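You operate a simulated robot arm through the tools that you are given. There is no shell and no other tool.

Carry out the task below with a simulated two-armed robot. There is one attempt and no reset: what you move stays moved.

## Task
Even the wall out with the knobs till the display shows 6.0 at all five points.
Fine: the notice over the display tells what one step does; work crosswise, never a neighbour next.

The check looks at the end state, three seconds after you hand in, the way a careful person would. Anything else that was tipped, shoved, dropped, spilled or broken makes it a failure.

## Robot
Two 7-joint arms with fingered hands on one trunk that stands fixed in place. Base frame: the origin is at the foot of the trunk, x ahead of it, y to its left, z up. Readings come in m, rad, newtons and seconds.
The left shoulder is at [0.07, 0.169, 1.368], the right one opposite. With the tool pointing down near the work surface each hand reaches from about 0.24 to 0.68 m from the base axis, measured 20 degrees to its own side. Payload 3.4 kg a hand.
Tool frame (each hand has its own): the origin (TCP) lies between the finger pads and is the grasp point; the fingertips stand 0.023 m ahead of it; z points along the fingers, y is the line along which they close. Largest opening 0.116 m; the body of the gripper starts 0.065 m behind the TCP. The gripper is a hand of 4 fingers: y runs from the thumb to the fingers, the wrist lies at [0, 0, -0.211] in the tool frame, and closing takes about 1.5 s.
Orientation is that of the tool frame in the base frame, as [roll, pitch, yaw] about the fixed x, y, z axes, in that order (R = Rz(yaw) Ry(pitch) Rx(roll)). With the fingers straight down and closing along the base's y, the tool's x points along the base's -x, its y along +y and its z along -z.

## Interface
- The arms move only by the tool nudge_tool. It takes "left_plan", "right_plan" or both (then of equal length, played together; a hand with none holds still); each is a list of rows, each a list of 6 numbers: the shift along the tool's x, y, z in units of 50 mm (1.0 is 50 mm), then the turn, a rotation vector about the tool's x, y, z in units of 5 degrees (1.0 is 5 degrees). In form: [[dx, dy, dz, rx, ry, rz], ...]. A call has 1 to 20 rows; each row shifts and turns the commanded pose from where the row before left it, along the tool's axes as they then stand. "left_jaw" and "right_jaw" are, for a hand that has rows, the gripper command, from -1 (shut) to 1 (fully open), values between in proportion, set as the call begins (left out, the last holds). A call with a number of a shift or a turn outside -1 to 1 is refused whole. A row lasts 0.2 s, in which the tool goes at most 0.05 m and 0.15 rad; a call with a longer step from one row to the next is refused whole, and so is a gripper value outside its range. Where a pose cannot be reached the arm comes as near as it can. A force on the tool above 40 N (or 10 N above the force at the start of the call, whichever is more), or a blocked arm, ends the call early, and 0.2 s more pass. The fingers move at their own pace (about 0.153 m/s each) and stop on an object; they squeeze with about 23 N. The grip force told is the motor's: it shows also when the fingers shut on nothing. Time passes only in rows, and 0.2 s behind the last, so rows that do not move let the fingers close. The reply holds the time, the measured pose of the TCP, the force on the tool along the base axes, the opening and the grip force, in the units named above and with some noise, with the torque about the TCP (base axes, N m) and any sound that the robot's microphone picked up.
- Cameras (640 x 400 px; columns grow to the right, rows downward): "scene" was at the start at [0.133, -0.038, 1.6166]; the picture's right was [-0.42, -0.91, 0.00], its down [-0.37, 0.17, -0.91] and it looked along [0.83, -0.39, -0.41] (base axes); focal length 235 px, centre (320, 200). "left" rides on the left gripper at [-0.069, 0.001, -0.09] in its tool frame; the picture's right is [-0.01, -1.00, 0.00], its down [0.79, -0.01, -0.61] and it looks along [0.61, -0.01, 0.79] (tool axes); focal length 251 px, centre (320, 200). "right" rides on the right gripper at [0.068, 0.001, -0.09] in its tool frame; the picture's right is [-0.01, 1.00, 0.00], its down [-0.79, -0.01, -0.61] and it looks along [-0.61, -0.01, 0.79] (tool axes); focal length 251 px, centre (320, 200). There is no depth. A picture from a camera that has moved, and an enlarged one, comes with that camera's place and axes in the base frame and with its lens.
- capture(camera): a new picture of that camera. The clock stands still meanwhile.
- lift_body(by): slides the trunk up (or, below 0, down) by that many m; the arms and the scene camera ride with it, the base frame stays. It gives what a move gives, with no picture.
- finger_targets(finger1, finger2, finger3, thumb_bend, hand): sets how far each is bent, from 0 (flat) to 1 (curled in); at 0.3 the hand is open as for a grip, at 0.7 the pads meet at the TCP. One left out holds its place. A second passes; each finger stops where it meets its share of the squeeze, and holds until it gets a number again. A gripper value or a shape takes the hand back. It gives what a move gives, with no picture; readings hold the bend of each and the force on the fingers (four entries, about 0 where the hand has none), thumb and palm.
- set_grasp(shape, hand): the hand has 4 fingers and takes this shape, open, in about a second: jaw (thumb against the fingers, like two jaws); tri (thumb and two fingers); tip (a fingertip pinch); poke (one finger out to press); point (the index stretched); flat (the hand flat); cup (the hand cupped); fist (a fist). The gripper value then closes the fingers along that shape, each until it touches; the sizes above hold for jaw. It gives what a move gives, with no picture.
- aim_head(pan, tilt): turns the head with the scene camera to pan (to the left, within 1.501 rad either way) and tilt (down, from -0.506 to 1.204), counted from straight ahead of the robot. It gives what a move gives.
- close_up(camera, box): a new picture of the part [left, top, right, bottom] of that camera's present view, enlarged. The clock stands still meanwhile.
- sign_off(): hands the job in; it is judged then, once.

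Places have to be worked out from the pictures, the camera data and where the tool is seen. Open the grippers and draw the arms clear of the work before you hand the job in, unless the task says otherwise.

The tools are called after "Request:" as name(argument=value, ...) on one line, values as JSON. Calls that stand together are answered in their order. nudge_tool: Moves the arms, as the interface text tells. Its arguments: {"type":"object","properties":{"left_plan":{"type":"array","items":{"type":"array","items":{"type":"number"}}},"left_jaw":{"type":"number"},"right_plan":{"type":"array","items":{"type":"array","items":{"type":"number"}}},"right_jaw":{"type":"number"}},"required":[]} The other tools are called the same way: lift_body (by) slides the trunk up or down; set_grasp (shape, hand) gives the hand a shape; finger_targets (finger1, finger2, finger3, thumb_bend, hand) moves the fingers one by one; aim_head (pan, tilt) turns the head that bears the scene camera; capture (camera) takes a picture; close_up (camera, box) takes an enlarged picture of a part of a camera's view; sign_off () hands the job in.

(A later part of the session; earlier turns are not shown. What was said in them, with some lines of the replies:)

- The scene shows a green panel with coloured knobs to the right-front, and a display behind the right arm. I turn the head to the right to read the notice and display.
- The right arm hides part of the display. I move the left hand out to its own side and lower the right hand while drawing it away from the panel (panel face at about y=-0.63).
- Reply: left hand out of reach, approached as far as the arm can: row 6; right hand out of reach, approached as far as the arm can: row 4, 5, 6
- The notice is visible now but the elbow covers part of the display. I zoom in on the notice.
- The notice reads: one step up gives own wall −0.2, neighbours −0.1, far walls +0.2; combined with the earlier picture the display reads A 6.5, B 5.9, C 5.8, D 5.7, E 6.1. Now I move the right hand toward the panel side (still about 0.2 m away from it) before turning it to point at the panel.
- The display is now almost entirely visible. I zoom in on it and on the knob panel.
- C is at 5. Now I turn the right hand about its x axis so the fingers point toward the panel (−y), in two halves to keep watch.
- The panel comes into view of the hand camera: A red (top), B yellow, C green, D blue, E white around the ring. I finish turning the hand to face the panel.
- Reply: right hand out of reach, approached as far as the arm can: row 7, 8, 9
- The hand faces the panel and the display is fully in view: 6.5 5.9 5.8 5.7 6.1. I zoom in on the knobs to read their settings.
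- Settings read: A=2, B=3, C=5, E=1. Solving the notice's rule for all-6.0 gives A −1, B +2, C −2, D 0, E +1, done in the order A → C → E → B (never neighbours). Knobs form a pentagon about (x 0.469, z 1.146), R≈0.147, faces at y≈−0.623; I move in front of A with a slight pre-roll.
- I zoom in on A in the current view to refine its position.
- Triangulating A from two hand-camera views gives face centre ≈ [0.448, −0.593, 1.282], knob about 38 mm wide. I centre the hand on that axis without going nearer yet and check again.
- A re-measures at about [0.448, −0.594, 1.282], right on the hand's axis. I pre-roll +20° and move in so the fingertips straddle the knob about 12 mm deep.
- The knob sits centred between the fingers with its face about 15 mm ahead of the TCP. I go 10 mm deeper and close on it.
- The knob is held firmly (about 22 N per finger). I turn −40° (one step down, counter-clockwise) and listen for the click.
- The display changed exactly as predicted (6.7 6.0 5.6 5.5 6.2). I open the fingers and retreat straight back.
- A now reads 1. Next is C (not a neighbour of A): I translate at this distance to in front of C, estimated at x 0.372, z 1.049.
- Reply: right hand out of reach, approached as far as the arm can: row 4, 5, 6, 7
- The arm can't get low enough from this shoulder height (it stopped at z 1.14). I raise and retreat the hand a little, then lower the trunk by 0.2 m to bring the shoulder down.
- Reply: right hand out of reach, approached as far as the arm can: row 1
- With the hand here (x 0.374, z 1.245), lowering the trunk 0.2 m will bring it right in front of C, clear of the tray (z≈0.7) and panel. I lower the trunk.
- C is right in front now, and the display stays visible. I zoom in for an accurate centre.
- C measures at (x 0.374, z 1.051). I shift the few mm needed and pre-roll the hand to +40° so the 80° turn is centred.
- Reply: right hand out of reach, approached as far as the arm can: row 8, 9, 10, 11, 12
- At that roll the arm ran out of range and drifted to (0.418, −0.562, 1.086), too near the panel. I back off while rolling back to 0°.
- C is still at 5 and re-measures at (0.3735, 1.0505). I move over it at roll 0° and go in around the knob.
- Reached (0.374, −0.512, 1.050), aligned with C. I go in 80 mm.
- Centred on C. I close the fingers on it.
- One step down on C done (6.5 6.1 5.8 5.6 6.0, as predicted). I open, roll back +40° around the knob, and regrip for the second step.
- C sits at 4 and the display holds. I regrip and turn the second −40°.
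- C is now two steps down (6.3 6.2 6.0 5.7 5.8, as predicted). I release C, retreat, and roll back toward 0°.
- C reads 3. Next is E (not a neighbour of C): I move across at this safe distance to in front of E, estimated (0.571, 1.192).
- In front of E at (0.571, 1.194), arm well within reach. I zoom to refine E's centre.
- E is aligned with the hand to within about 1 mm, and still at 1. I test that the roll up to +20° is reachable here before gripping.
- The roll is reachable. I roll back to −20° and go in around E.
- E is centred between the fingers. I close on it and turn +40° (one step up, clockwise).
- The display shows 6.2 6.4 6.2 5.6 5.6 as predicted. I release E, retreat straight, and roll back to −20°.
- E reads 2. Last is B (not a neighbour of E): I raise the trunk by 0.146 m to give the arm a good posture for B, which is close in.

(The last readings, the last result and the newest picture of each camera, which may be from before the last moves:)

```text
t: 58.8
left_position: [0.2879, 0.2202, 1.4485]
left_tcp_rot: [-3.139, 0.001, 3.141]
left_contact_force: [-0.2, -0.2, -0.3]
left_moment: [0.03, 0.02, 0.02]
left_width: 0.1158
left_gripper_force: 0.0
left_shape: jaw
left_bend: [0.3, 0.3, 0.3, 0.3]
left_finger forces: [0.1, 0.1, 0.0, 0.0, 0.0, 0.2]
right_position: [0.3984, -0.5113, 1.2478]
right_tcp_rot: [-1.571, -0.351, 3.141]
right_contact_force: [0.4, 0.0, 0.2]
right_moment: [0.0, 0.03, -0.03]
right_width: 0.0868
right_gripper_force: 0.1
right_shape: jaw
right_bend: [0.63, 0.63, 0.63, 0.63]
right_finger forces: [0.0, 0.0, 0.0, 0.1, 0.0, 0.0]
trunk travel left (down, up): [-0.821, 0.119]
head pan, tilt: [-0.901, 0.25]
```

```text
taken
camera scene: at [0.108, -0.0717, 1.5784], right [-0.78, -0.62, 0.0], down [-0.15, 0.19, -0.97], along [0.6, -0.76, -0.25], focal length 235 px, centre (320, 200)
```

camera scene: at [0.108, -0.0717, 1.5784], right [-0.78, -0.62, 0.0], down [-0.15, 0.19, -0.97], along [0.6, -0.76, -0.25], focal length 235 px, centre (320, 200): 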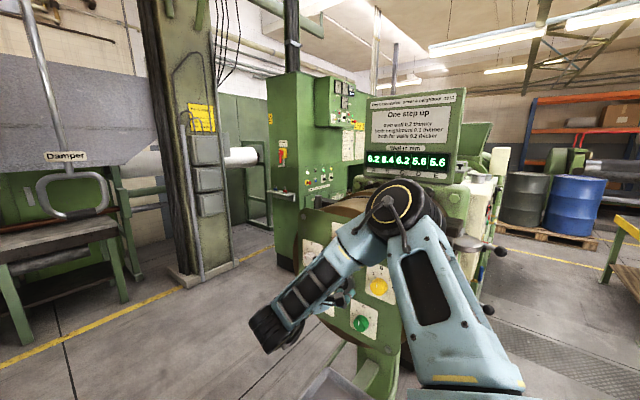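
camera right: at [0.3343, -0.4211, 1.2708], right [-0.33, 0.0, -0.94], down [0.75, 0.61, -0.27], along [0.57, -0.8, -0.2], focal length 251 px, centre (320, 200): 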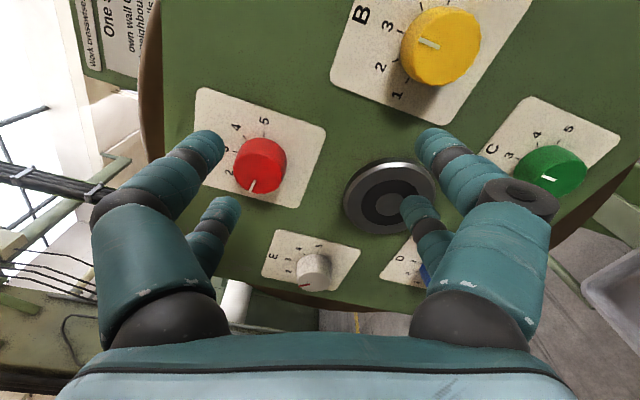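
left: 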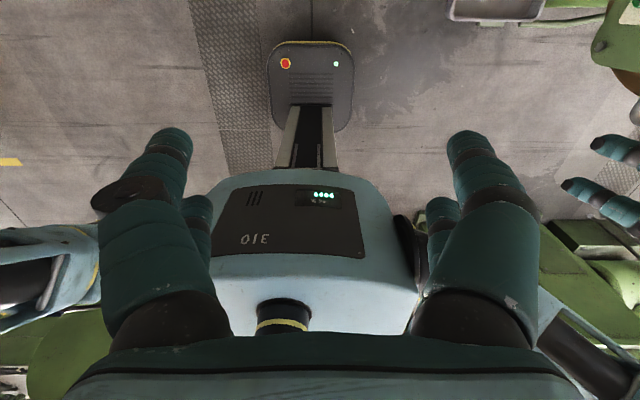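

B seen at about (0.327, 1.197). I move over to it, going slightly nearer the panel (fingertips still ~40 mm clear) where the arm reaches more easily.

Request:
nudge_tool(right_plan=[[0, 0, 0.3, 0, 0, 0], [0.33, 0.489, 0.1, 0, 0, 0], [0.33, 0.489, 0, 0, 0, 0], [0.33, 0.489, 0, 0, 0, 0], [0, 0, 0, 0, 0, 0]])

Request:
capture(camera="right")

Request:
capture(camera="scene")

```text
t: 60.0
left_position: [0.2884, 0.2187, 1.4474]
left_tcp_rot: [3.14, -0.002, -3.14]
left_contact_force: [0.5, 0.1, 0.0]
left_moment: [-0.01, -0.01, 0.01]
left_width: 0.1155
left_gripper_force: 0.1
left_shape: jaw
left_bend: [0.3, 0.3, 0.3, 0.3]
left_finger forces: [0.0, 0.0, 0.1, 0.0, 0.1, 0.0]
right_position: [0.3282, -0.5329, 1.1969]
right_tcp_rot: [-1.569, -0.347, -3.142]
right_contact_force: [-0.5, 0.6, 0.4]
right_moment: [-0.01, 0.04, -0.02]
right_width: 0.0868
right_gripper_force: 0.1
right_shape: jaw
right_bend: [0.63, 0.63, 0.63, 0.63]
right_finger forces: [0.1, 0.1, 0.1, 0.0, 0.0, 0.1]
trunk travel left (down, up): [-0.821, 0.119]
head pan, tilt: [-0.901, 0.25]
```

```text
taken
camera right: at [0.2625, -0.4423, 1.2205], right [-0.33, 0.0, -0.94], down [0.75, 0.61, -0.27], along [0.57, -0.8, -0.2], focal length 251 px, centre (320, 200)
```

right: 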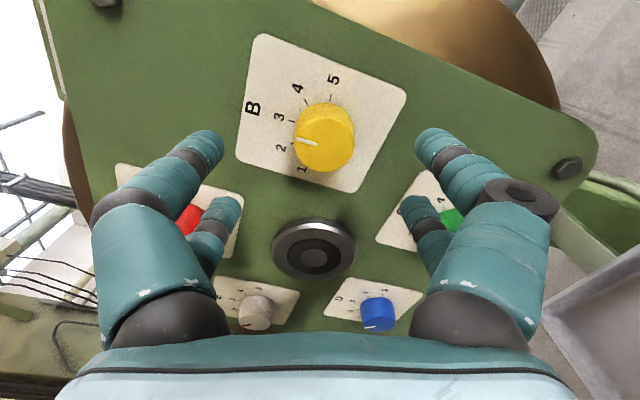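

```text
taken
camera scene: at [0.1074, -0.0722, 1.5784], right [-0.78, -0.62, 0.0], down [-0.15, 0.19, -0.97], along [0.6, -0.76, -0.25], focal length 235 px, centre (320, 200)
```

scene: 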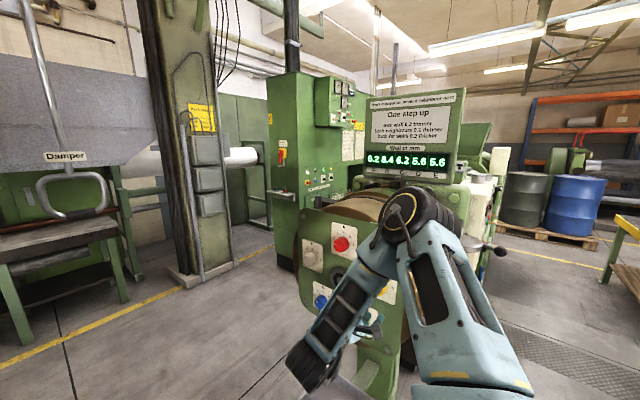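

At (0.328, −0.533, 1.197) in front of B, still at 3. I zoom to refine the centre.

Request:
close_up(camera="right", box=[245, 60, 405, 200])

```text
2.86 times, centred on (325, 130) of right
camera zoom: at [0.2625, -0.4423, 1.2205], right [-0.33, 0.0, -0.94], down [0.75, 0.61, -0.27], along [0.57, -0.8, -0.2], focal length 718 px, centre (306, 400)
```

zoom: 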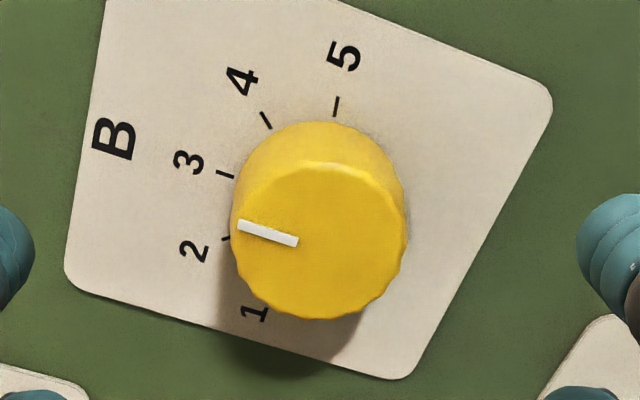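

B is on the hand's axis within 2 mm. I go in around B while rolling to −40°, ready to turn clockwise.

Request:
nudge_tool(right_plan=[[0, 0.03, 0.2, 0, 0, -1], [0, 0, 0.1, 0, 0, -1], [0, 0, 0, 0, 0, -1], [0, 0, 0, 0, 0, -1], [0, 0, 0, 0, 0, 0]])

Request:
capture(camera="right")

```text
t: 61.2
left_position: [0.2859, 0.2199, 1.4482]
left_tcp_rot: [-3.138, 0.0, -3.141]
left_contact_force: [0.4, 0.3, 0.7]
left_moment: [0.02, 0.01, 0.02]
left_width: 0.1159
left_gripper_force: 0.1
left_shape: jaw
left_bend: [0.3, 0.3, 0.3, 0.3]
left_finger forces: [0.0, 0.0, 0.1, 0.0, 0.0, 0.0]
right_position: [0.3282, -0.5471, 1.1949]
right_tcp_rot: [-1.571, -0.7, -3.141]
right_contact_force: [-0.4, 0.4, 0.3]
right_moment: [-0.02, -0.02, 0.0]
right_width: 0.0866
right_gripper_force: 0.0
right_shape: jaw
right_bend: [0.63, 0.63, 0.63, 0.63]
right_finger forces: [0.0, 0.1, 0.0, 0.0, 0.1, 0.0]
trunk travel left (down, up): [-0.821, 0.119]
head pan, tilt: [-0.901, 0.25]
```

```text
taken
camera right: at [0.2745, -0.4566, 1.2391], right [-0.64, 0.0, -0.77], down [0.61, 0.61, -0.51], along [0.47, -0.8, -0.39], focal length 251 px, centre (320, 200)
```

right: 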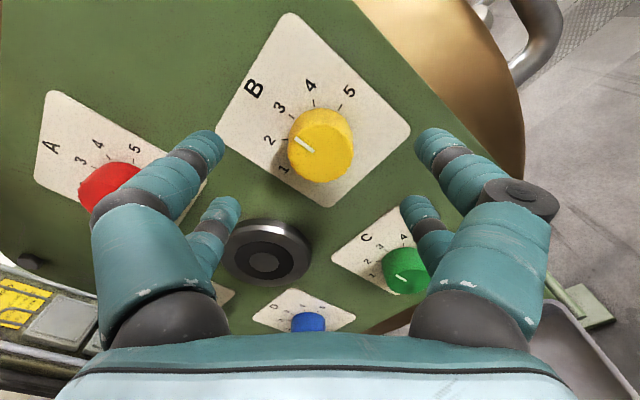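

Aligned at roll −40°. I go in the remaining 45 mm.

Request:
nudge_tool(right_plan=[[0, 0, 0.3, 0, 0, 0], [0, 0, 0.3, 0, 0, 0], [0, 0, 0.3, 0, 0, 0], [0, 0, 0, 0, 0, 0]])

Request:
capture(camera="right")

```text
t: 62.2
left_position: [0.2878, 0.2202, 1.4481]
left_tcp_rot: [-3.14, 0.001, 3.141]
left_contact_force: [0.5, -0.8, 0.8]
left_moment: [-0.02, 0.0, -0.01]
left_width: 0.116
left_gripper_force: 0.0
left_shape: jaw
left_bend: [0.3, 0.3, 0.3, 0.3]
left_finger forces: [0.0, 0.0, 0.0, 0.0, 0.0, 0.1]
right_position: [0.3282, -0.5923, 1.195]
right_tcp_rot: [-1.57, -0.696, 3.14]
right_contact_force: [-0.5, 0.5, -0.1]
right_moment: [-0.01, 0.01, 0.0]
right_width: 0.0866
right_gripper_force: 0.0
right_shape: jaw
right_bend: [0.63, 0.63, 0.63, 0.63]
right_finger forces: [0.0, 0.0, 0.0, 0.1, 0.1, 0.0]
trunk travel left (down, up): [-0.821, 0.119]
head pan, tilt: [-0.901, 0.25]
```

```text
taken
camera right: at [0.2751, -0.5013, 1.2393], right [-0.64, 0.0, -0.77], down [0.61, 0.61, -0.51], along [0.47, -0.8, -0.39], focal length 251 px, centre (320, 200)
```

right: 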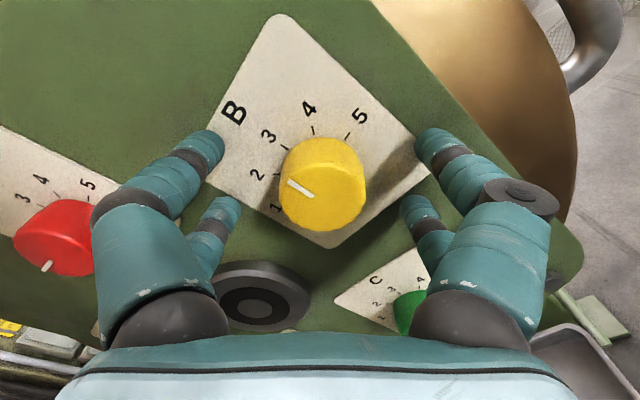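

B is centred between the fingers. I close and turn +40°.

Request:
nudge_tool(right_plan=[[0, 0, 0, 0, 0, 0], [0, 0, 0, 0, 0, 0], [0, 0, 0, 0, 0, 0], [0, 0, 0, 0, 0, 0], [0, 0, 0, 0, 0, 0], [0, 0, 0, 0, 0, 0]], right_jaw=-1)

Request:
nudge_tool(right_plan=[[0, 0, 0, 0, 0, 1], [0, 0, 0, 0, 0, 1], [0, 0, 0, 0, 0, 1], [0, 0, 0, 0, 0, 1], [0, 0, 0, 0, 0, 1], [0, 0, 0, 0, 0, 1], [0, 0, 0, 0, 0, 1], [0, 0, 0, 0, 0, 1]])

Request:
capture(camera="right")

Request:
close_up(camera="scene", box=[355, 130, 475, 190])

```text
t: 63.6
left_position: [0.2876, 0.2201, 1.4483]
left_tcp_rot: [3.141, 0.001, -3.14]
left_contact_force: [0.1, -0.2, 0.3]
left_moment: [0.0, -0.01, 0.0]
left_width: 0.1162
left_gripper_force: 0.0
left_shape: jaw
left_bend: [0.3, 0.3, 0.3, 0.3]
left_finger forces: [0.1, 0.1, 0.0, 0.0, 0.1, 0.0]
right_position: [0.328, -0.5923, 1.1945]
right_tcp_rot: [-1.572, -0.697, 3.141]
right_contact_force: [-0.2, -1.4, 0.1]
right_moment: [0.03, 0.0, 0.01]
right_width: 0.0169
right_gripper_force: 22.9
right_shape: jaw
right_bend: [0.73, 0.73, 0.73, 0.76]
right_finger forces: [22.4, 22.8, 21.5, 0.0, 16.7, 0.0]
trunk travel left (down, up): [-0.821, 0.119]
head pan, tilt: [-0.901, 0.25]
```

```text
t: 65.4
left_position: [0.2873, 0.2197, 1.4482]
left_tcp_rot: [-3.14, 0.001, 3.14]
left_contact_force: [0.7, -0.1, -0.5]
left_moment: [0.04, 0.03, 0.0]
left_width: 0.1161
left_gripper_force: 0.1
left_shape: jaw
left_bend: [0.3, 0.3, 0.3, 0.3]
left_finger forces: [0.0, 0.1, 0.0, 0.0, 0.0, 0.0]
right_position: [0.327, -0.5927, 1.1941]
right_tcp_rot: [-1.572, 0.0, -3.142]
right_contact_force: [-3.8, 3.5, -8.5]
right_moment: [0.18, 0.03, 0.0]
right_width: 0.0163
right_gripper_force: 23.0
right_shape: jaw
right_bend: [0.73, 0.73, 0.73, 0.76]
right_finger forces: [29.5, 27.3, 21.5, 0.0, 17.3, 0.0]
trunk travel left (down, up): [-0.821, 0.119]
head pan, tilt: [-0.901, 0.25]
```

```text
taken
camera right: at [0.2584, -0.5019, 1.1948], right [0.01, 0.0, -1.0], down [0.8, 0.61, 0.01], along [0.61, -0.8, 0.0], focal length 251 px, centre (320, 200)
```

right: 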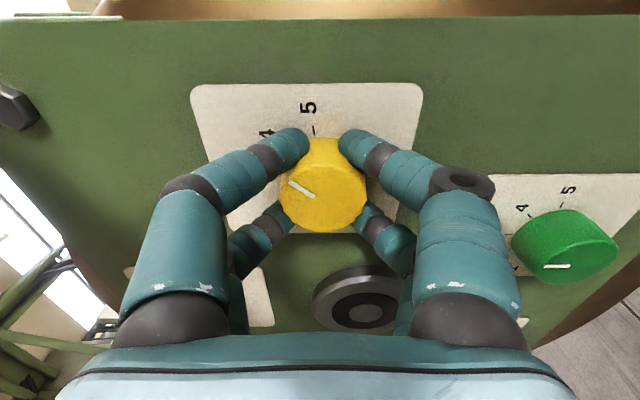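

```text
5.33 times, centred on (415, 160) of scene
camera zoom: at [0.1067, -0.0728, 1.5784], right [-0.78, -0.62, 0.0], down [-0.15, 0.19, -0.97], along [0.6, -0.76, -0.25], focal length 1252 px, centre (-187, 413)
```

zoom: 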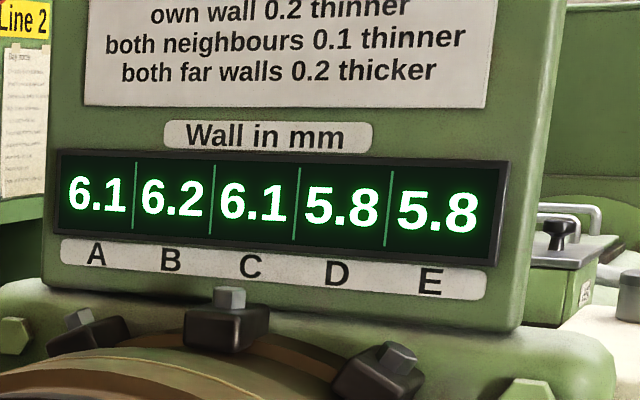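

One step up on B done (6.1 6.2 6.1 5.8 5.8). I open, roll back −40° around the knob, and check.

Request:
nudge_tool(right_plan=[[0, 0, 0, 0, 0, 0], [0, 0, 0, 0, 0, 0], [0, 0, 0, 0, 0, 0], [0, 0, 0, 0, 0, 0], [0, 0, 0, 0, 0, -1], [0, 0, 0, 0, 0, -1], [0, 0, 0, 0, 0, -1], [0, 0, 0, 0, 0, -1], [0, 0, 0, 0, 0, -1], [0, 0, 0, 0, 0, -1], [0, 0, 0, 0, 0, -1], [0, 0, 0, 0, 0, -1], [0, 0, 0, 0, 0, 0]], right_jaw=0.3)

Request:
capture(camera="right")

Request:
close_up(camera="scene", box=[355, 130, 475, 190])

```text
t: 68.2
left_position: [0.2875, 0.2199, 1.4488]
left_tcp_rot: [-3.14, 0.0, 3.14]
left_contact_force: [0.8, -0.1, -0.3]
left_moment: [0.01, 0.03, 0.0]
left_width: 0.1158
left_gripper_force: 0.1
left_shape: jaw
left_bend: [0.3, 0.3, 0.3, 0.3]
left_finger forces: [0.0, 0.1, 0.1, 0.1, 0.2, 0.0]
right_position: [0.3281, -0.5914, 1.1944]
right_tcp_rot: [-1.569, -0.698, 3.14]
right_contact_force: [0.3, -0.1, -0.3]
right_moment: [-0.01, -0.01, -0.01]
right_width: 0.0749
right_gripper_force: 0.1
right_shape: jaw
right_bend: [0.7, 0.7, 0.7, 0.7]
right_finger forces: [0.1, 0.0, 0.0, 0.0, 0.1, 0.0]
trunk travel left (down, up): [-0.821, 0.119]
head pan, tilt: [-0.901, 0.25]
```

```text
taken
camera right: at [0.2747, -0.501, 1.2389], right [-0.64, 0.0, -0.77], down [0.61, 0.61, -0.51], along [0.47, -0.8, -0.39], focal length 251 px, centre (320, 200)
```

right: 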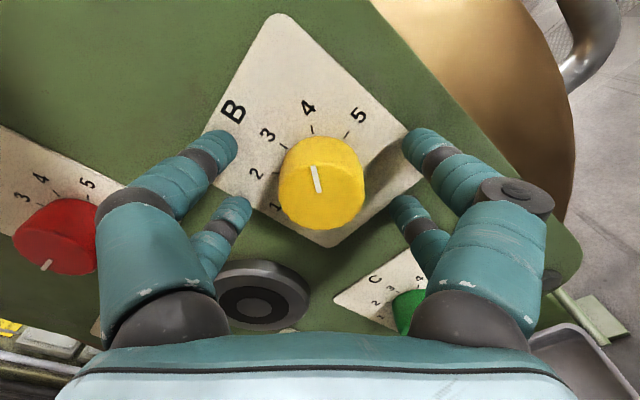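

```text
5.33 times, centred on (415, 160) of scene
camera zoom: at [0.1073, -0.072, 1.5785], right [-0.78, -0.62, 0.0], down [-0.15, 0.19, -0.97], along [0.6, -0.76, -0.25], focal length 1252 px, centre (-187, 413)
```

zoom: 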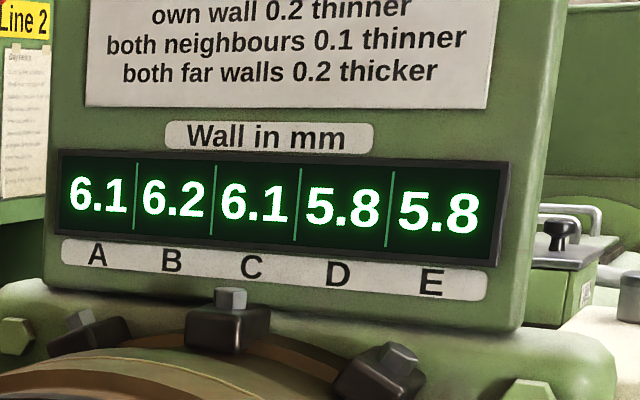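

B sits at 4 and the display holds. I regrip and turn the final +40°.

Request:
nudge_tool(right_plan=[[0, 0, 0, 0, 0, 0], [0, 0, 0, 0, 0, 0], [0, 0, 0, 0, 0, 0], [0, 0, 0, 0, 0, 0], [0, 0, 0, 0, 0, 0], [0, 0, 0, 0, 0, 0]], right_jaw=-1)

Request:
nudge_tool(right_plan=[[0, 0, 0, 0, 0, 1], [0, 0, 0, 0, 0, 1], [0, 0, 0, 0, 0, 1], [0, 0, 0, 0, 0, 1], [0, 0, 0, 0, 0, 1], [0, 0, 0, 0, 0, 1], [0, 0, 0, 0, 0, 1], [0, 0, 0, 0, 0, 1]])

Request:
capture(camera="right")

Request:
close_up(camera="scene", box=[355, 130, 475, 190])

```text
t: 69.6
left_position: [0.2874, 0.2204, 1.4487]
left_tcp_rot: [3.139, -0.001, -3.141]
left_contact_force: [0.4, 0.0, 0.6]
left_moment: [0.0, -0.01, 0.02]
left_width: 0.1161
left_gripper_force: 0.0
left_shape: jaw
left_bend: [0.3, 0.3, 0.3, 0.3]
left_finger forces: [0.1, 0.0, 0.0, 0.0, 0.0, 0.0]
right_position: [0.3271, -0.5911, 1.1956]
right_tcp_rot: [-1.571, -0.698, -3.141]
right_contact_force: [0.5, 0.1, -0.9]
right_moment: [0.06, 0.01, -0.01]
right_width: 0.0168
right_gripper_force: 22.8
right_shape: jaw
right_bend: [0.73, 0.73, 0.73, 0.76]
right_finger forces: [22.7, 21.2, 20.3, 0.0, 17.7, 0.0]
trunk travel left (down, up): [-0.821, 0.119]
head pan, tilt: [-0.901, 0.25]
```

```text
t: 71.4
left_position: [0.2867, 0.2182, 1.4482]
left_tcp_rot: [-3.141, 0.0, -3.14]
left_contact_force: [0.1, -0.4, -0.4]
left_moment: [0.02, -0.02, 0.01]
left_width: 0.116
left_gripper_force: 0.0
left_shape: jaw
left_bend: [0.3, 0.3, 0.3, 0.3]
left_finger forces: [0.0, 0.0, 0.0, 0.1, 0.0, 0.0]
right_position: [0.3279, -0.593, 1.1952]
right_tcp_rot: [-1.571, 0.001, -3.141]
right_contact_force: [-3.3, 1.9, -9.3]
right_moment: [0.19, 0.07, -0.05]
right_width: 0.0168
right_gripper_force: 23.7
right_shape: jaw
right_bend: [0.72, 0.73, 0.73, 0.76]
right_finger forces: [28.5, 23.6, 20.1, 0.1, 17.8, 0.1]
trunk travel left (down, up): [-0.821, 0.119]
head pan, tilt: [-0.901, 0.25]
```

```text
taken
camera right: at [0.2582, -0.5021, 1.1943], right [0.01, 0.0, -1.0], down [0.8, 0.61, 0.01], along [0.61, -0.8, 0.01], focal length 251 px, centre (320, 200)
```

right: 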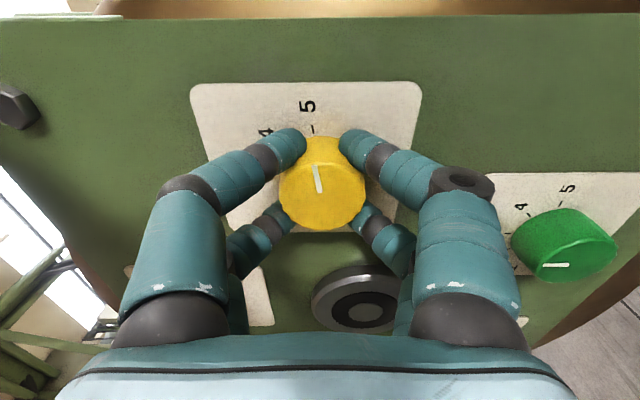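

```text
5.33 times, centred on (415, 160) of scene
camera zoom: at [0.1069, -0.073, 1.5784], right [-0.78, -0.62, 0.0], down [-0.15, 0.19, -0.97], along [0.6, -0.76, -0.25], focal length 1252 px, centre (-187, 413)
```

zoom: 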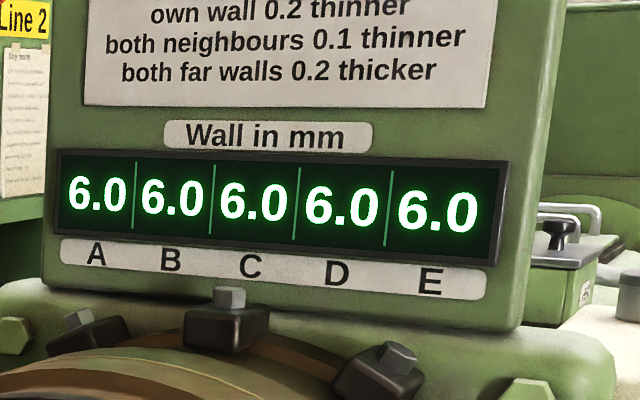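

All five points show 6.0. I open the fingers and draw straight back off B, rolling to the comfortable angle once clear.

Request:
nudge_tool(right_plan=[[0, 0, 0, 0, 0, 0], [0, 0, 0, 0, 0, 0], [0, 0, 0, 0, 0, 0], [0, 0, 0, 0, 0, 0], [0, 0, -0.3, 0, 0, 0], [0, 0, -0.3, 0, 0, 0], [0, 0, -0.3, 0, 0, 0], [0, 0, -0.1, 0, 0, -1], [0, 0, -0.1, 0, 0, -1], [0, 0, 0, 0, 0, -1], [0, 0, 0, 0, 0, -1], [0, 0, 0, 0, 0, 0]], right_jaw=0.5)

Request:
capture(camera="right")

Request:
close_up(camera="scene", box=[355, 130, 475, 190])

```text
t: 74.0
left_position: [0.2866, 0.2195, 1.4477]
left_tcp_rot: [-3.138, 0.002, -3.141]
left_contact_force: [0.4, -0.6, -0.2]
left_moment: [0.03, -0.02, 0.03]
left_width: 0.1157
left_gripper_force: 0.0
left_shape: jaw
left_bend: [0.3, 0.3, 0.3, 0.3]
left_finger forces: [0.1, 0.0, 0.0, 0.0, 0.1, 0.0]
right_position: [0.3283, -0.5366, 1.1958]
right_tcp_rot: [-1.572, -0.35, -3.14]
right_contact_force: [-0.1, 0.6, -0.8]
right_moment: [0.01, 0.0, -0.01]
right_width: 0.0866
right_gripper_force: 0.0
right_shape: jaw
right_bend: [0.63, 0.63, 0.63, 0.63]
right_finger forces: [0.0, 0.1, 0.0, 0.1, 0.1, 0.0]
trunk travel left (down, up): [-0.821, 0.119]
head pan, tilt: [-0.901, 0.25]
```

```text
taken
camera right: at [0.2636, -0.4459, 1.2188], right [-0.33, 0.0, -0.94], down [0.75, 0.61, -0.27], along [0.57, -0.8, -0.2], focal length 251 px, centre (320, 200)
```

right: 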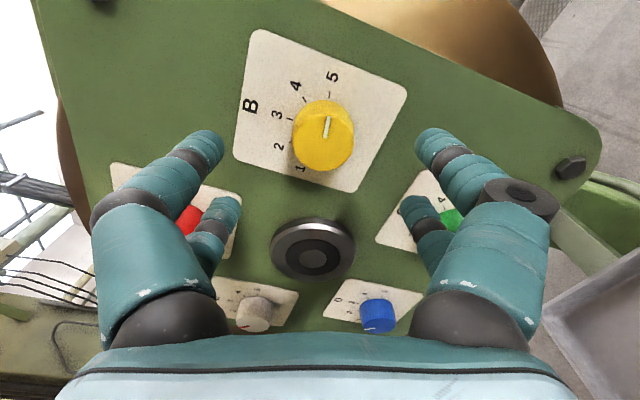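

```text
5.33 times, centred on (415, 160) of scene
camera zoom: at [0.1074, -0.0719, 1.5785], right [-0.78, -0.62, 0.0], down [-0.15, 0.19, -0.97], along [0.6, -0.76, -0.25], focal length 1252 px, centre (-187, 413)
```

zoom: 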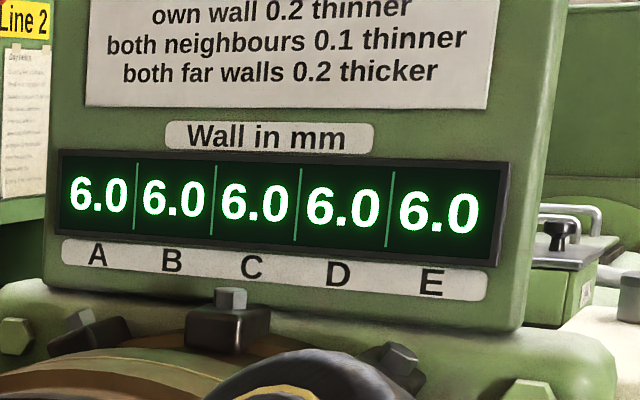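

The display holds at 6.0 everywhere with the hand off. I open the hand fully and draw the arm further away from the panel.

Request:
nudge_tool(right_plan=[[-0.33, -0.489, -0.15, 0, 0, 0], [-0.33, -0.489, -0.15, 0, 0, 0], [-0.33, -0.489, -0.15, 0, 0, 0], [-0.4, -0.2, -0.5, 0, 0, 0], [-0.4, -0.2, -0.5, 0, 0, 0], [-0.4, -0.2, -0.5, 0, 0, 0], [-0.4, -0.2, -0.5, 0, 0, 0], [0, 0, 0, 0, 0, 0]], right_jaw=0.5)

Request:
nudge_tool(right_plan=[[0, 0, 0, 0, 0, 0], [0, 0, 0, 0, 0, 0], [0, 0, 0, 0, 0, 0], [0, 0, 0, 0, 0, 0]], right_jaw=1)

Request:
capture(camera="right")

Request:
capture(camera="scene")

```text
t: 75.8
left_position: [0.2874, 0.2205, 1.4489]
left_tcp_rot: [-3.14, -0.001, -3.141]
left_contact_force: [-0.7, 0.1, 0.4]
left_moment: [-0.01, -0.01, -0.03]
left_width: 0.1159
left_gripper_force: 0.0
left_shape: jaw
left_bend: [0.3, 0.3, 0.3, 0.3]
left_finger forces: [0.0, 0.0, 0.0, 0.1, 0.0, 0.1]
right_position: [0.489, -0.4713, 1.2571]
right_tcp_rot: [-1.574, -0.348, -3.14]
right_contact_force: [0.1, 0.0, -0.7]
right_moment: [0.03, 0.0, -0.03]
right_width: 0.0866
right_gripper_force: 0.0
right_shape: jaw
right_bend: [0.63, 0.63, 0.63, 0.63]
right_finger forces: [0.0, 0.1, 0.0, 0.0, 0.1, 0.1]
right hand out of reach, approached as far as the arm can: row 5, 6, 7
trunk travel left (down, up): [-0.821, 0.119]
head pan, tilt: [-0.901, 0.25]
```

```text
t: 76.8
left_position: [0.2871, 0.219, 1.4495]
left_tcp_rot: [-3.14, 0.0, 3.141]
left_contact_force: [-0.9, -0.4, -0.4]
left_moment: [-0.01, -0.03, -0.03]
left_width: 0.1159
left_gripper_force: 0.0
left_shape: jaw
left_bend: [0.3, 0.3, 0.3, 0.3]
left_finger forces: [0.0, 0.1, 0.1, 0.1, 0.0, 0.1]
right_position: [0.4899, -0.4713, 1.2568]
right_tcp_rot: [-1.57, -0.35, -3.139]
right_contact_force: [0.3, 0.5, 0.4]
right_moment: [-0.02, 0.02, -0.04]
right_width: 0.1158
right_gripper_force: 0.1
right_shape: jaw
right_bend: [0.3, 0.3, 0.3, 0.3]
right_finger forces: [0.1, 0.1, 0.0, 0.1, 0.0, 0.0]
trunk travel left (down, up): [-0.821, 0.119]
head pan, tilt: [-0.901, 0.25]
```

```text
taken
camera right: at [0.4242, -0.3811, 1.281], right [-0.33, 0.0, -0.94], down [0.75, 0.61, -0.26], along [0.57, -0.79, -0.2], focal length 251 px, centre (320, 200)
```

right: 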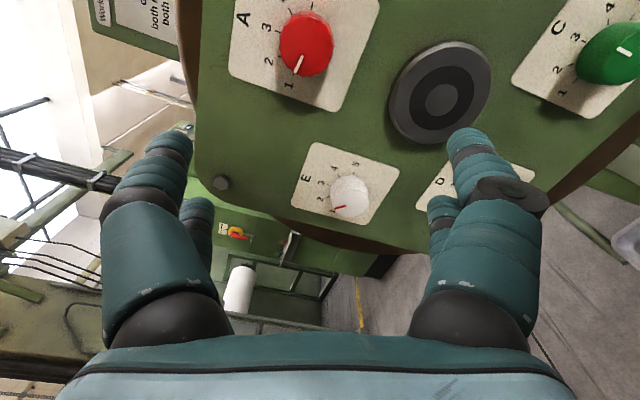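

```text
taken
camera scene: at [0.1076, -0.072, 1.5784], right [-0.78, -0.62, 0.0], down [-0.15, 0.19, -0.97], along [0.6, -0.76, -0.25], focal length 235 px, centre (320, 200)
```

scene: 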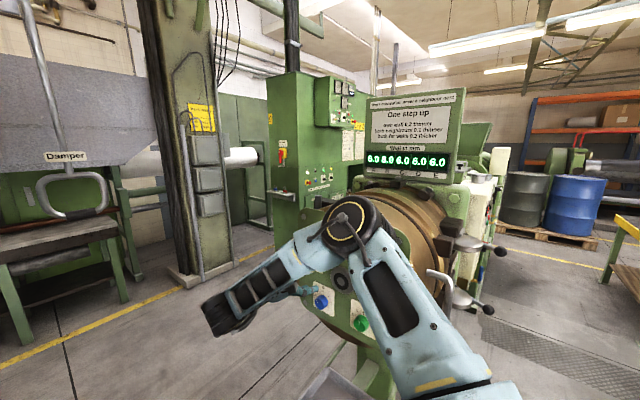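

The display still shows 6.0 throughout. I bring the hand further clear: unroll it and start tipping the fingers back down, away from the panel.

Request:
nudge_tool(right_plan=[[0, 0, 0, 0, 0, 1], [0, 0, 0, 0, 0, 1], [0, 0, 0, 0, 0, 1], [0, 0, 0, 0, 0, 1], [0, 0, 0, -1, 0, 0], [0, 0, -0.1, -1, 0, 0], [0, 0, -0.2, -1, 0, 0], [0, 0, -0.2, -1, 0, 0], [0, 0, -0.2, -1, 0, 0], [0, 0, -0.2, -1, 0, 0], [0, 0, -0.2, -1, 0, 0], [0, 0, -0.2, -1, 0, 0], [0, 0, -0.2, -1, 0, 0], [0, 0, 0, 0, 0, 0]])

Request:
capture(camera="right")

Request:
capture(camera="scene")

```text
t: 79.8
left_position: [0.2878, 0.2202, 1.4486]
left_tcp_rot: [-3.141, -0.001, -3.141]
left_contact_force: [0.2, -0.2, -0.8]
left_moment: [0.01, -0.01, -0.02]
left_width: 0.1158
left_gripper_force: 0.1
left_shape: jaw
left_bend: [0.3, 0.3, 0.3, 0.3]
left_finger forces: [0.1, 0.0, 0.0, 0.0, 0.0, 0.1]
right_position: [0.4898, -0.4041, 1.287]
right_tcp_rot: [-2.359, -0.001, 3.141]
right_contact_force: [1.1, 0.0, 0.4]
right_moment: [-0.01, 0.0, 0.04]
right_width: 0.116
right_gripper_force: 0.1
right_shape: jaw
right_bend: [0.3, 0.3, 0.3, 0.3]
right_finger forces: [0.1, 0.0, 0.0, 0.1, 0.0, 0.0]
trunk travel left (down, up): [-0.821, 0.119]
head pan, tilt: [-0.901, 0.25]
```

```text
taken
camera right: at [0.4203, -0.3397, 1.3504], right [0.01, 0.71, -0.71], down [0.79, 0.42, 0.43], along [0.61, -0.57, -0.56], focal length 251 px, centre (320, 200)
```

right: 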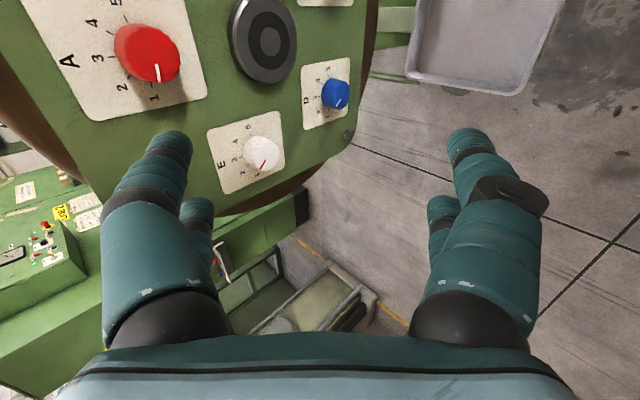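

```text
taken
camera scene: at [0.1076, -0.0719, 1.5784], right [-0.78, -0.62, 0.0], down [-0.15, 0.19, -0.97], along [0.6, -0.76, -0.25], focal length 235 px, centre (320, 200)
```

scene: 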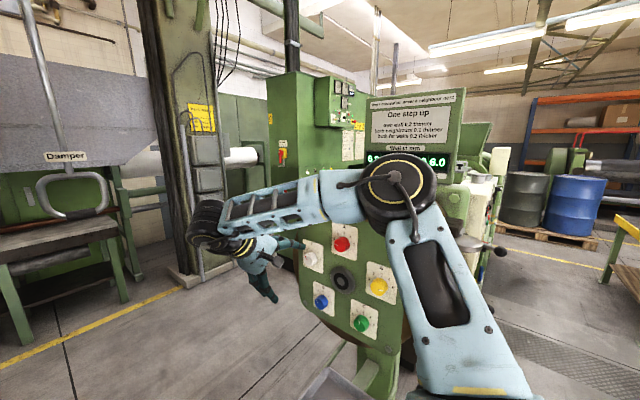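

The hand is now about 0.2 m clear of the panel and tipped away. I draw it another 0.1 m toward the robot and verify the display and knobs one last time.

Request:
nudge_tool(right_plan=[[0, 0.5, -0.5, -1, 0, 0], [0, 0.5, -0.45, -1, 0, 0], [0, 0.5, -0.4, -1, 0, 0], [0, 0, 0, -1, 0, 0], [0, 0, 0, -1, 0, 0], [0, 0, 0, -1, 0, 0], [0, 0, 0, -1, 0, 0], [0, 0, 0, -1, 0, 0], [0, 0, 0, -1, 0, 0], [0, 0, 0, 0, 0, 0]])

Request:
capture(camera="scene")

```text
t: 82.0
left_position: [0.287, 0.2204, 1.4478]
left_tcp_rot: [-3.142, 0.0, -3.141]
left_contact_force: [1.0, -0.8, 0.1]
left_moment: [0.0, 0.0, 0.05]
left_width: 0.1161
left_gripper_force: 0.0
left_shape: jaw
left_bend: [0.3, 0.3, 0.3, 0.3]
left_finger forces: [0.0, 0.0, 0.1, 0.0, 0.0, 0.1]
right_position: [0.4905, -0.3021, 1.2894]
right_tcp_rot: [3.14, 0.0, 3.139]
right_contact_force: [-0.3, -0.3, 0.4]
right_moment: [0.02, 0.01, 0.02]
right_width: 0.1162
right_gripper_force: 0.1
right_shape: jaw
right_bend: [0.3, 0.3, 0.3, 0.3]
right_finger forces: [0.1, 0.0, 0.1, 0.0, 0.0, 0.1]
trunk travel left (down, up): [-0.821, 0.119]
head pan, tilt: [-0.901, 0.25]
```

```text
taken
camera scene: at [0.1075, -0.0718, 1.5784], right [-0.78, -0.62, 0.0], down [-0.15, 0.19, -0.97], along [0.6, -0.76, -0.25], focal length 235 px, centre (320, 200)
```

scene: 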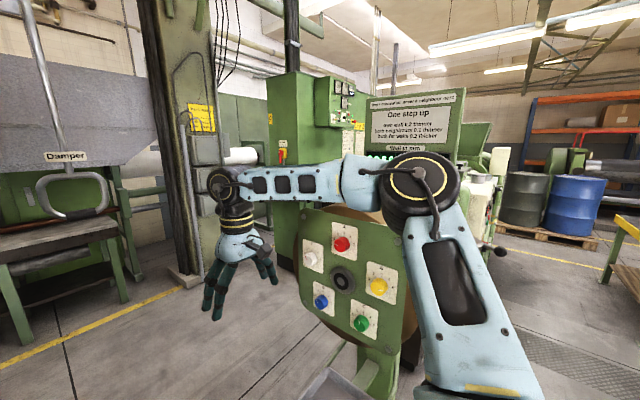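

The elbow hides the display from here, but it read 6.0 at all points after the hand left the knobs; I zoom in on the knobs to confirm their settings.

Request:
close_up(camera="scene", box=[285, 215, 415, 345])

Request:
lift_body(by=-0.12)

Request:
capture(camera="scene")

```text
3.08 times, centred on (350, 280) of scene
camera zoom: at [0.1075, -0.0718, 1.5784], right [-0.78, -0.62, 0.0], down [-0.15, 0.19, -0.97], along [0.6, -0.76, -0.25], focal length 722 px, centre (228, -46)
```

zoom: 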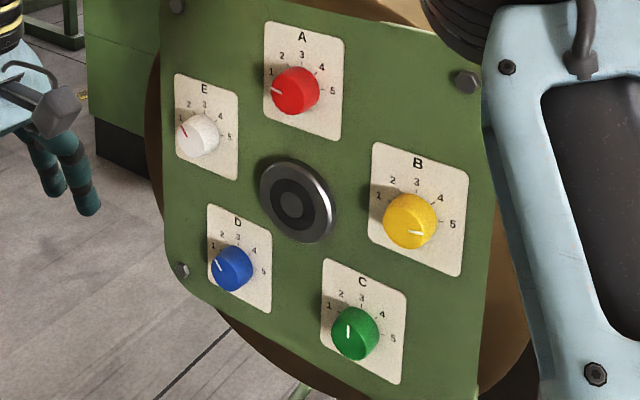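

```text
t: 83.5
left_position: [0.2866, 0.2195, 1.3272]
left_tcp_rot: [-3.14, 0.0, -3.141]
left_contact_force: [-0.2, -0.2, -0.5]
left_moment: [0.03, 0.02, 0.0]
left_width: 0.1157
left_gripper_force: 0.1
left_shape: jaw
left_bend: [0.3, 0.3, 0.3, 0.3]
left_finger forces: [0.1, 0.0, 0.0, 0.0, 0.0, 0.0]
right_position: [0.4892, -0.3029, 1.1698]
right_tcp_rot: [-3.141, 0.0, 3.141]
right_contact_force: [0.3, 1.2, 1.0]
right_moment: [-0.03, 0.01, 0.0]
right_width: 0.1158
right_gripper_force: 0.0
right_shape: jaw
right_bend: [0.3, 0.3, 0.3, 0.3]
right_finger forces: [0.0, 0.0, 0.0, 0.0, 0.0, 0.0]
trunk travel left (down, up): [-0.701, 0.239]
head pan, tilt: [-0.901, 0.25]
```

```text
taken
camera scene: at [0.1072, -0.0719, 1.4585], right [-0.78, -0.62, 0.0], down [-0.15, 0.19, -0.97], along [0.6, -0.76, -0.25], focal length 235 px, centre (320, 200)
```

scene: 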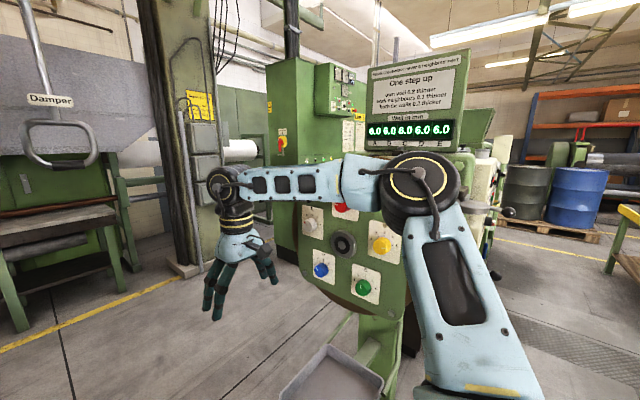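

The knobs stand at A=1, B=5, C=3, E=2 and D was never touched. The display is in view again, so I read it once more up close.

Request:
close_up(camera="scene", box=[355, 100, 475, 160])

```text
5.33 times, centred on (415, 130) of scene
camera zoom: at [0.1072, -0.0719, 1.4585], right [-0.78, -0.62, 0.0], down [-0.15, 0.19, -0.97], along [0.6, -0.76, -0.25], focal length 1252 px, centre (-187, 573)
```

zoom: 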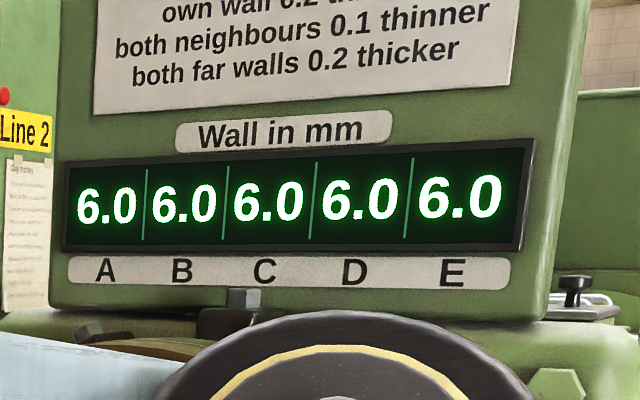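

All five points read 6.0, both grippers are open and the arms are clear of the panel. I hand in the job.

Request:
sign_off()

```text
The job is handed in.
```

The display reads 6.0 at all five points, and I have handed the job in. I don't have the check's verdict.

| Knob | Turn | Setting now |
|---|---|---|
| A | one step down | 1 |
| C | two steps down | 3 |
| E | one step up | 2 |
| B | two steps up | 5 |
| D | not turned | unchanged |

I worked in the order A, C, E, B, so no knob was followed by its neighbour. The display matched the notice's rule each time I read it.

At one point in front of C the arm ran out of reach and drifted toward the panel. I backed it off; C was still at 5 and no contact force showed.

I saw nothing else moved or knocked. Both grippers are open and the arms are clear of the panel. The trunk is about 0.17 m lower than where it started.
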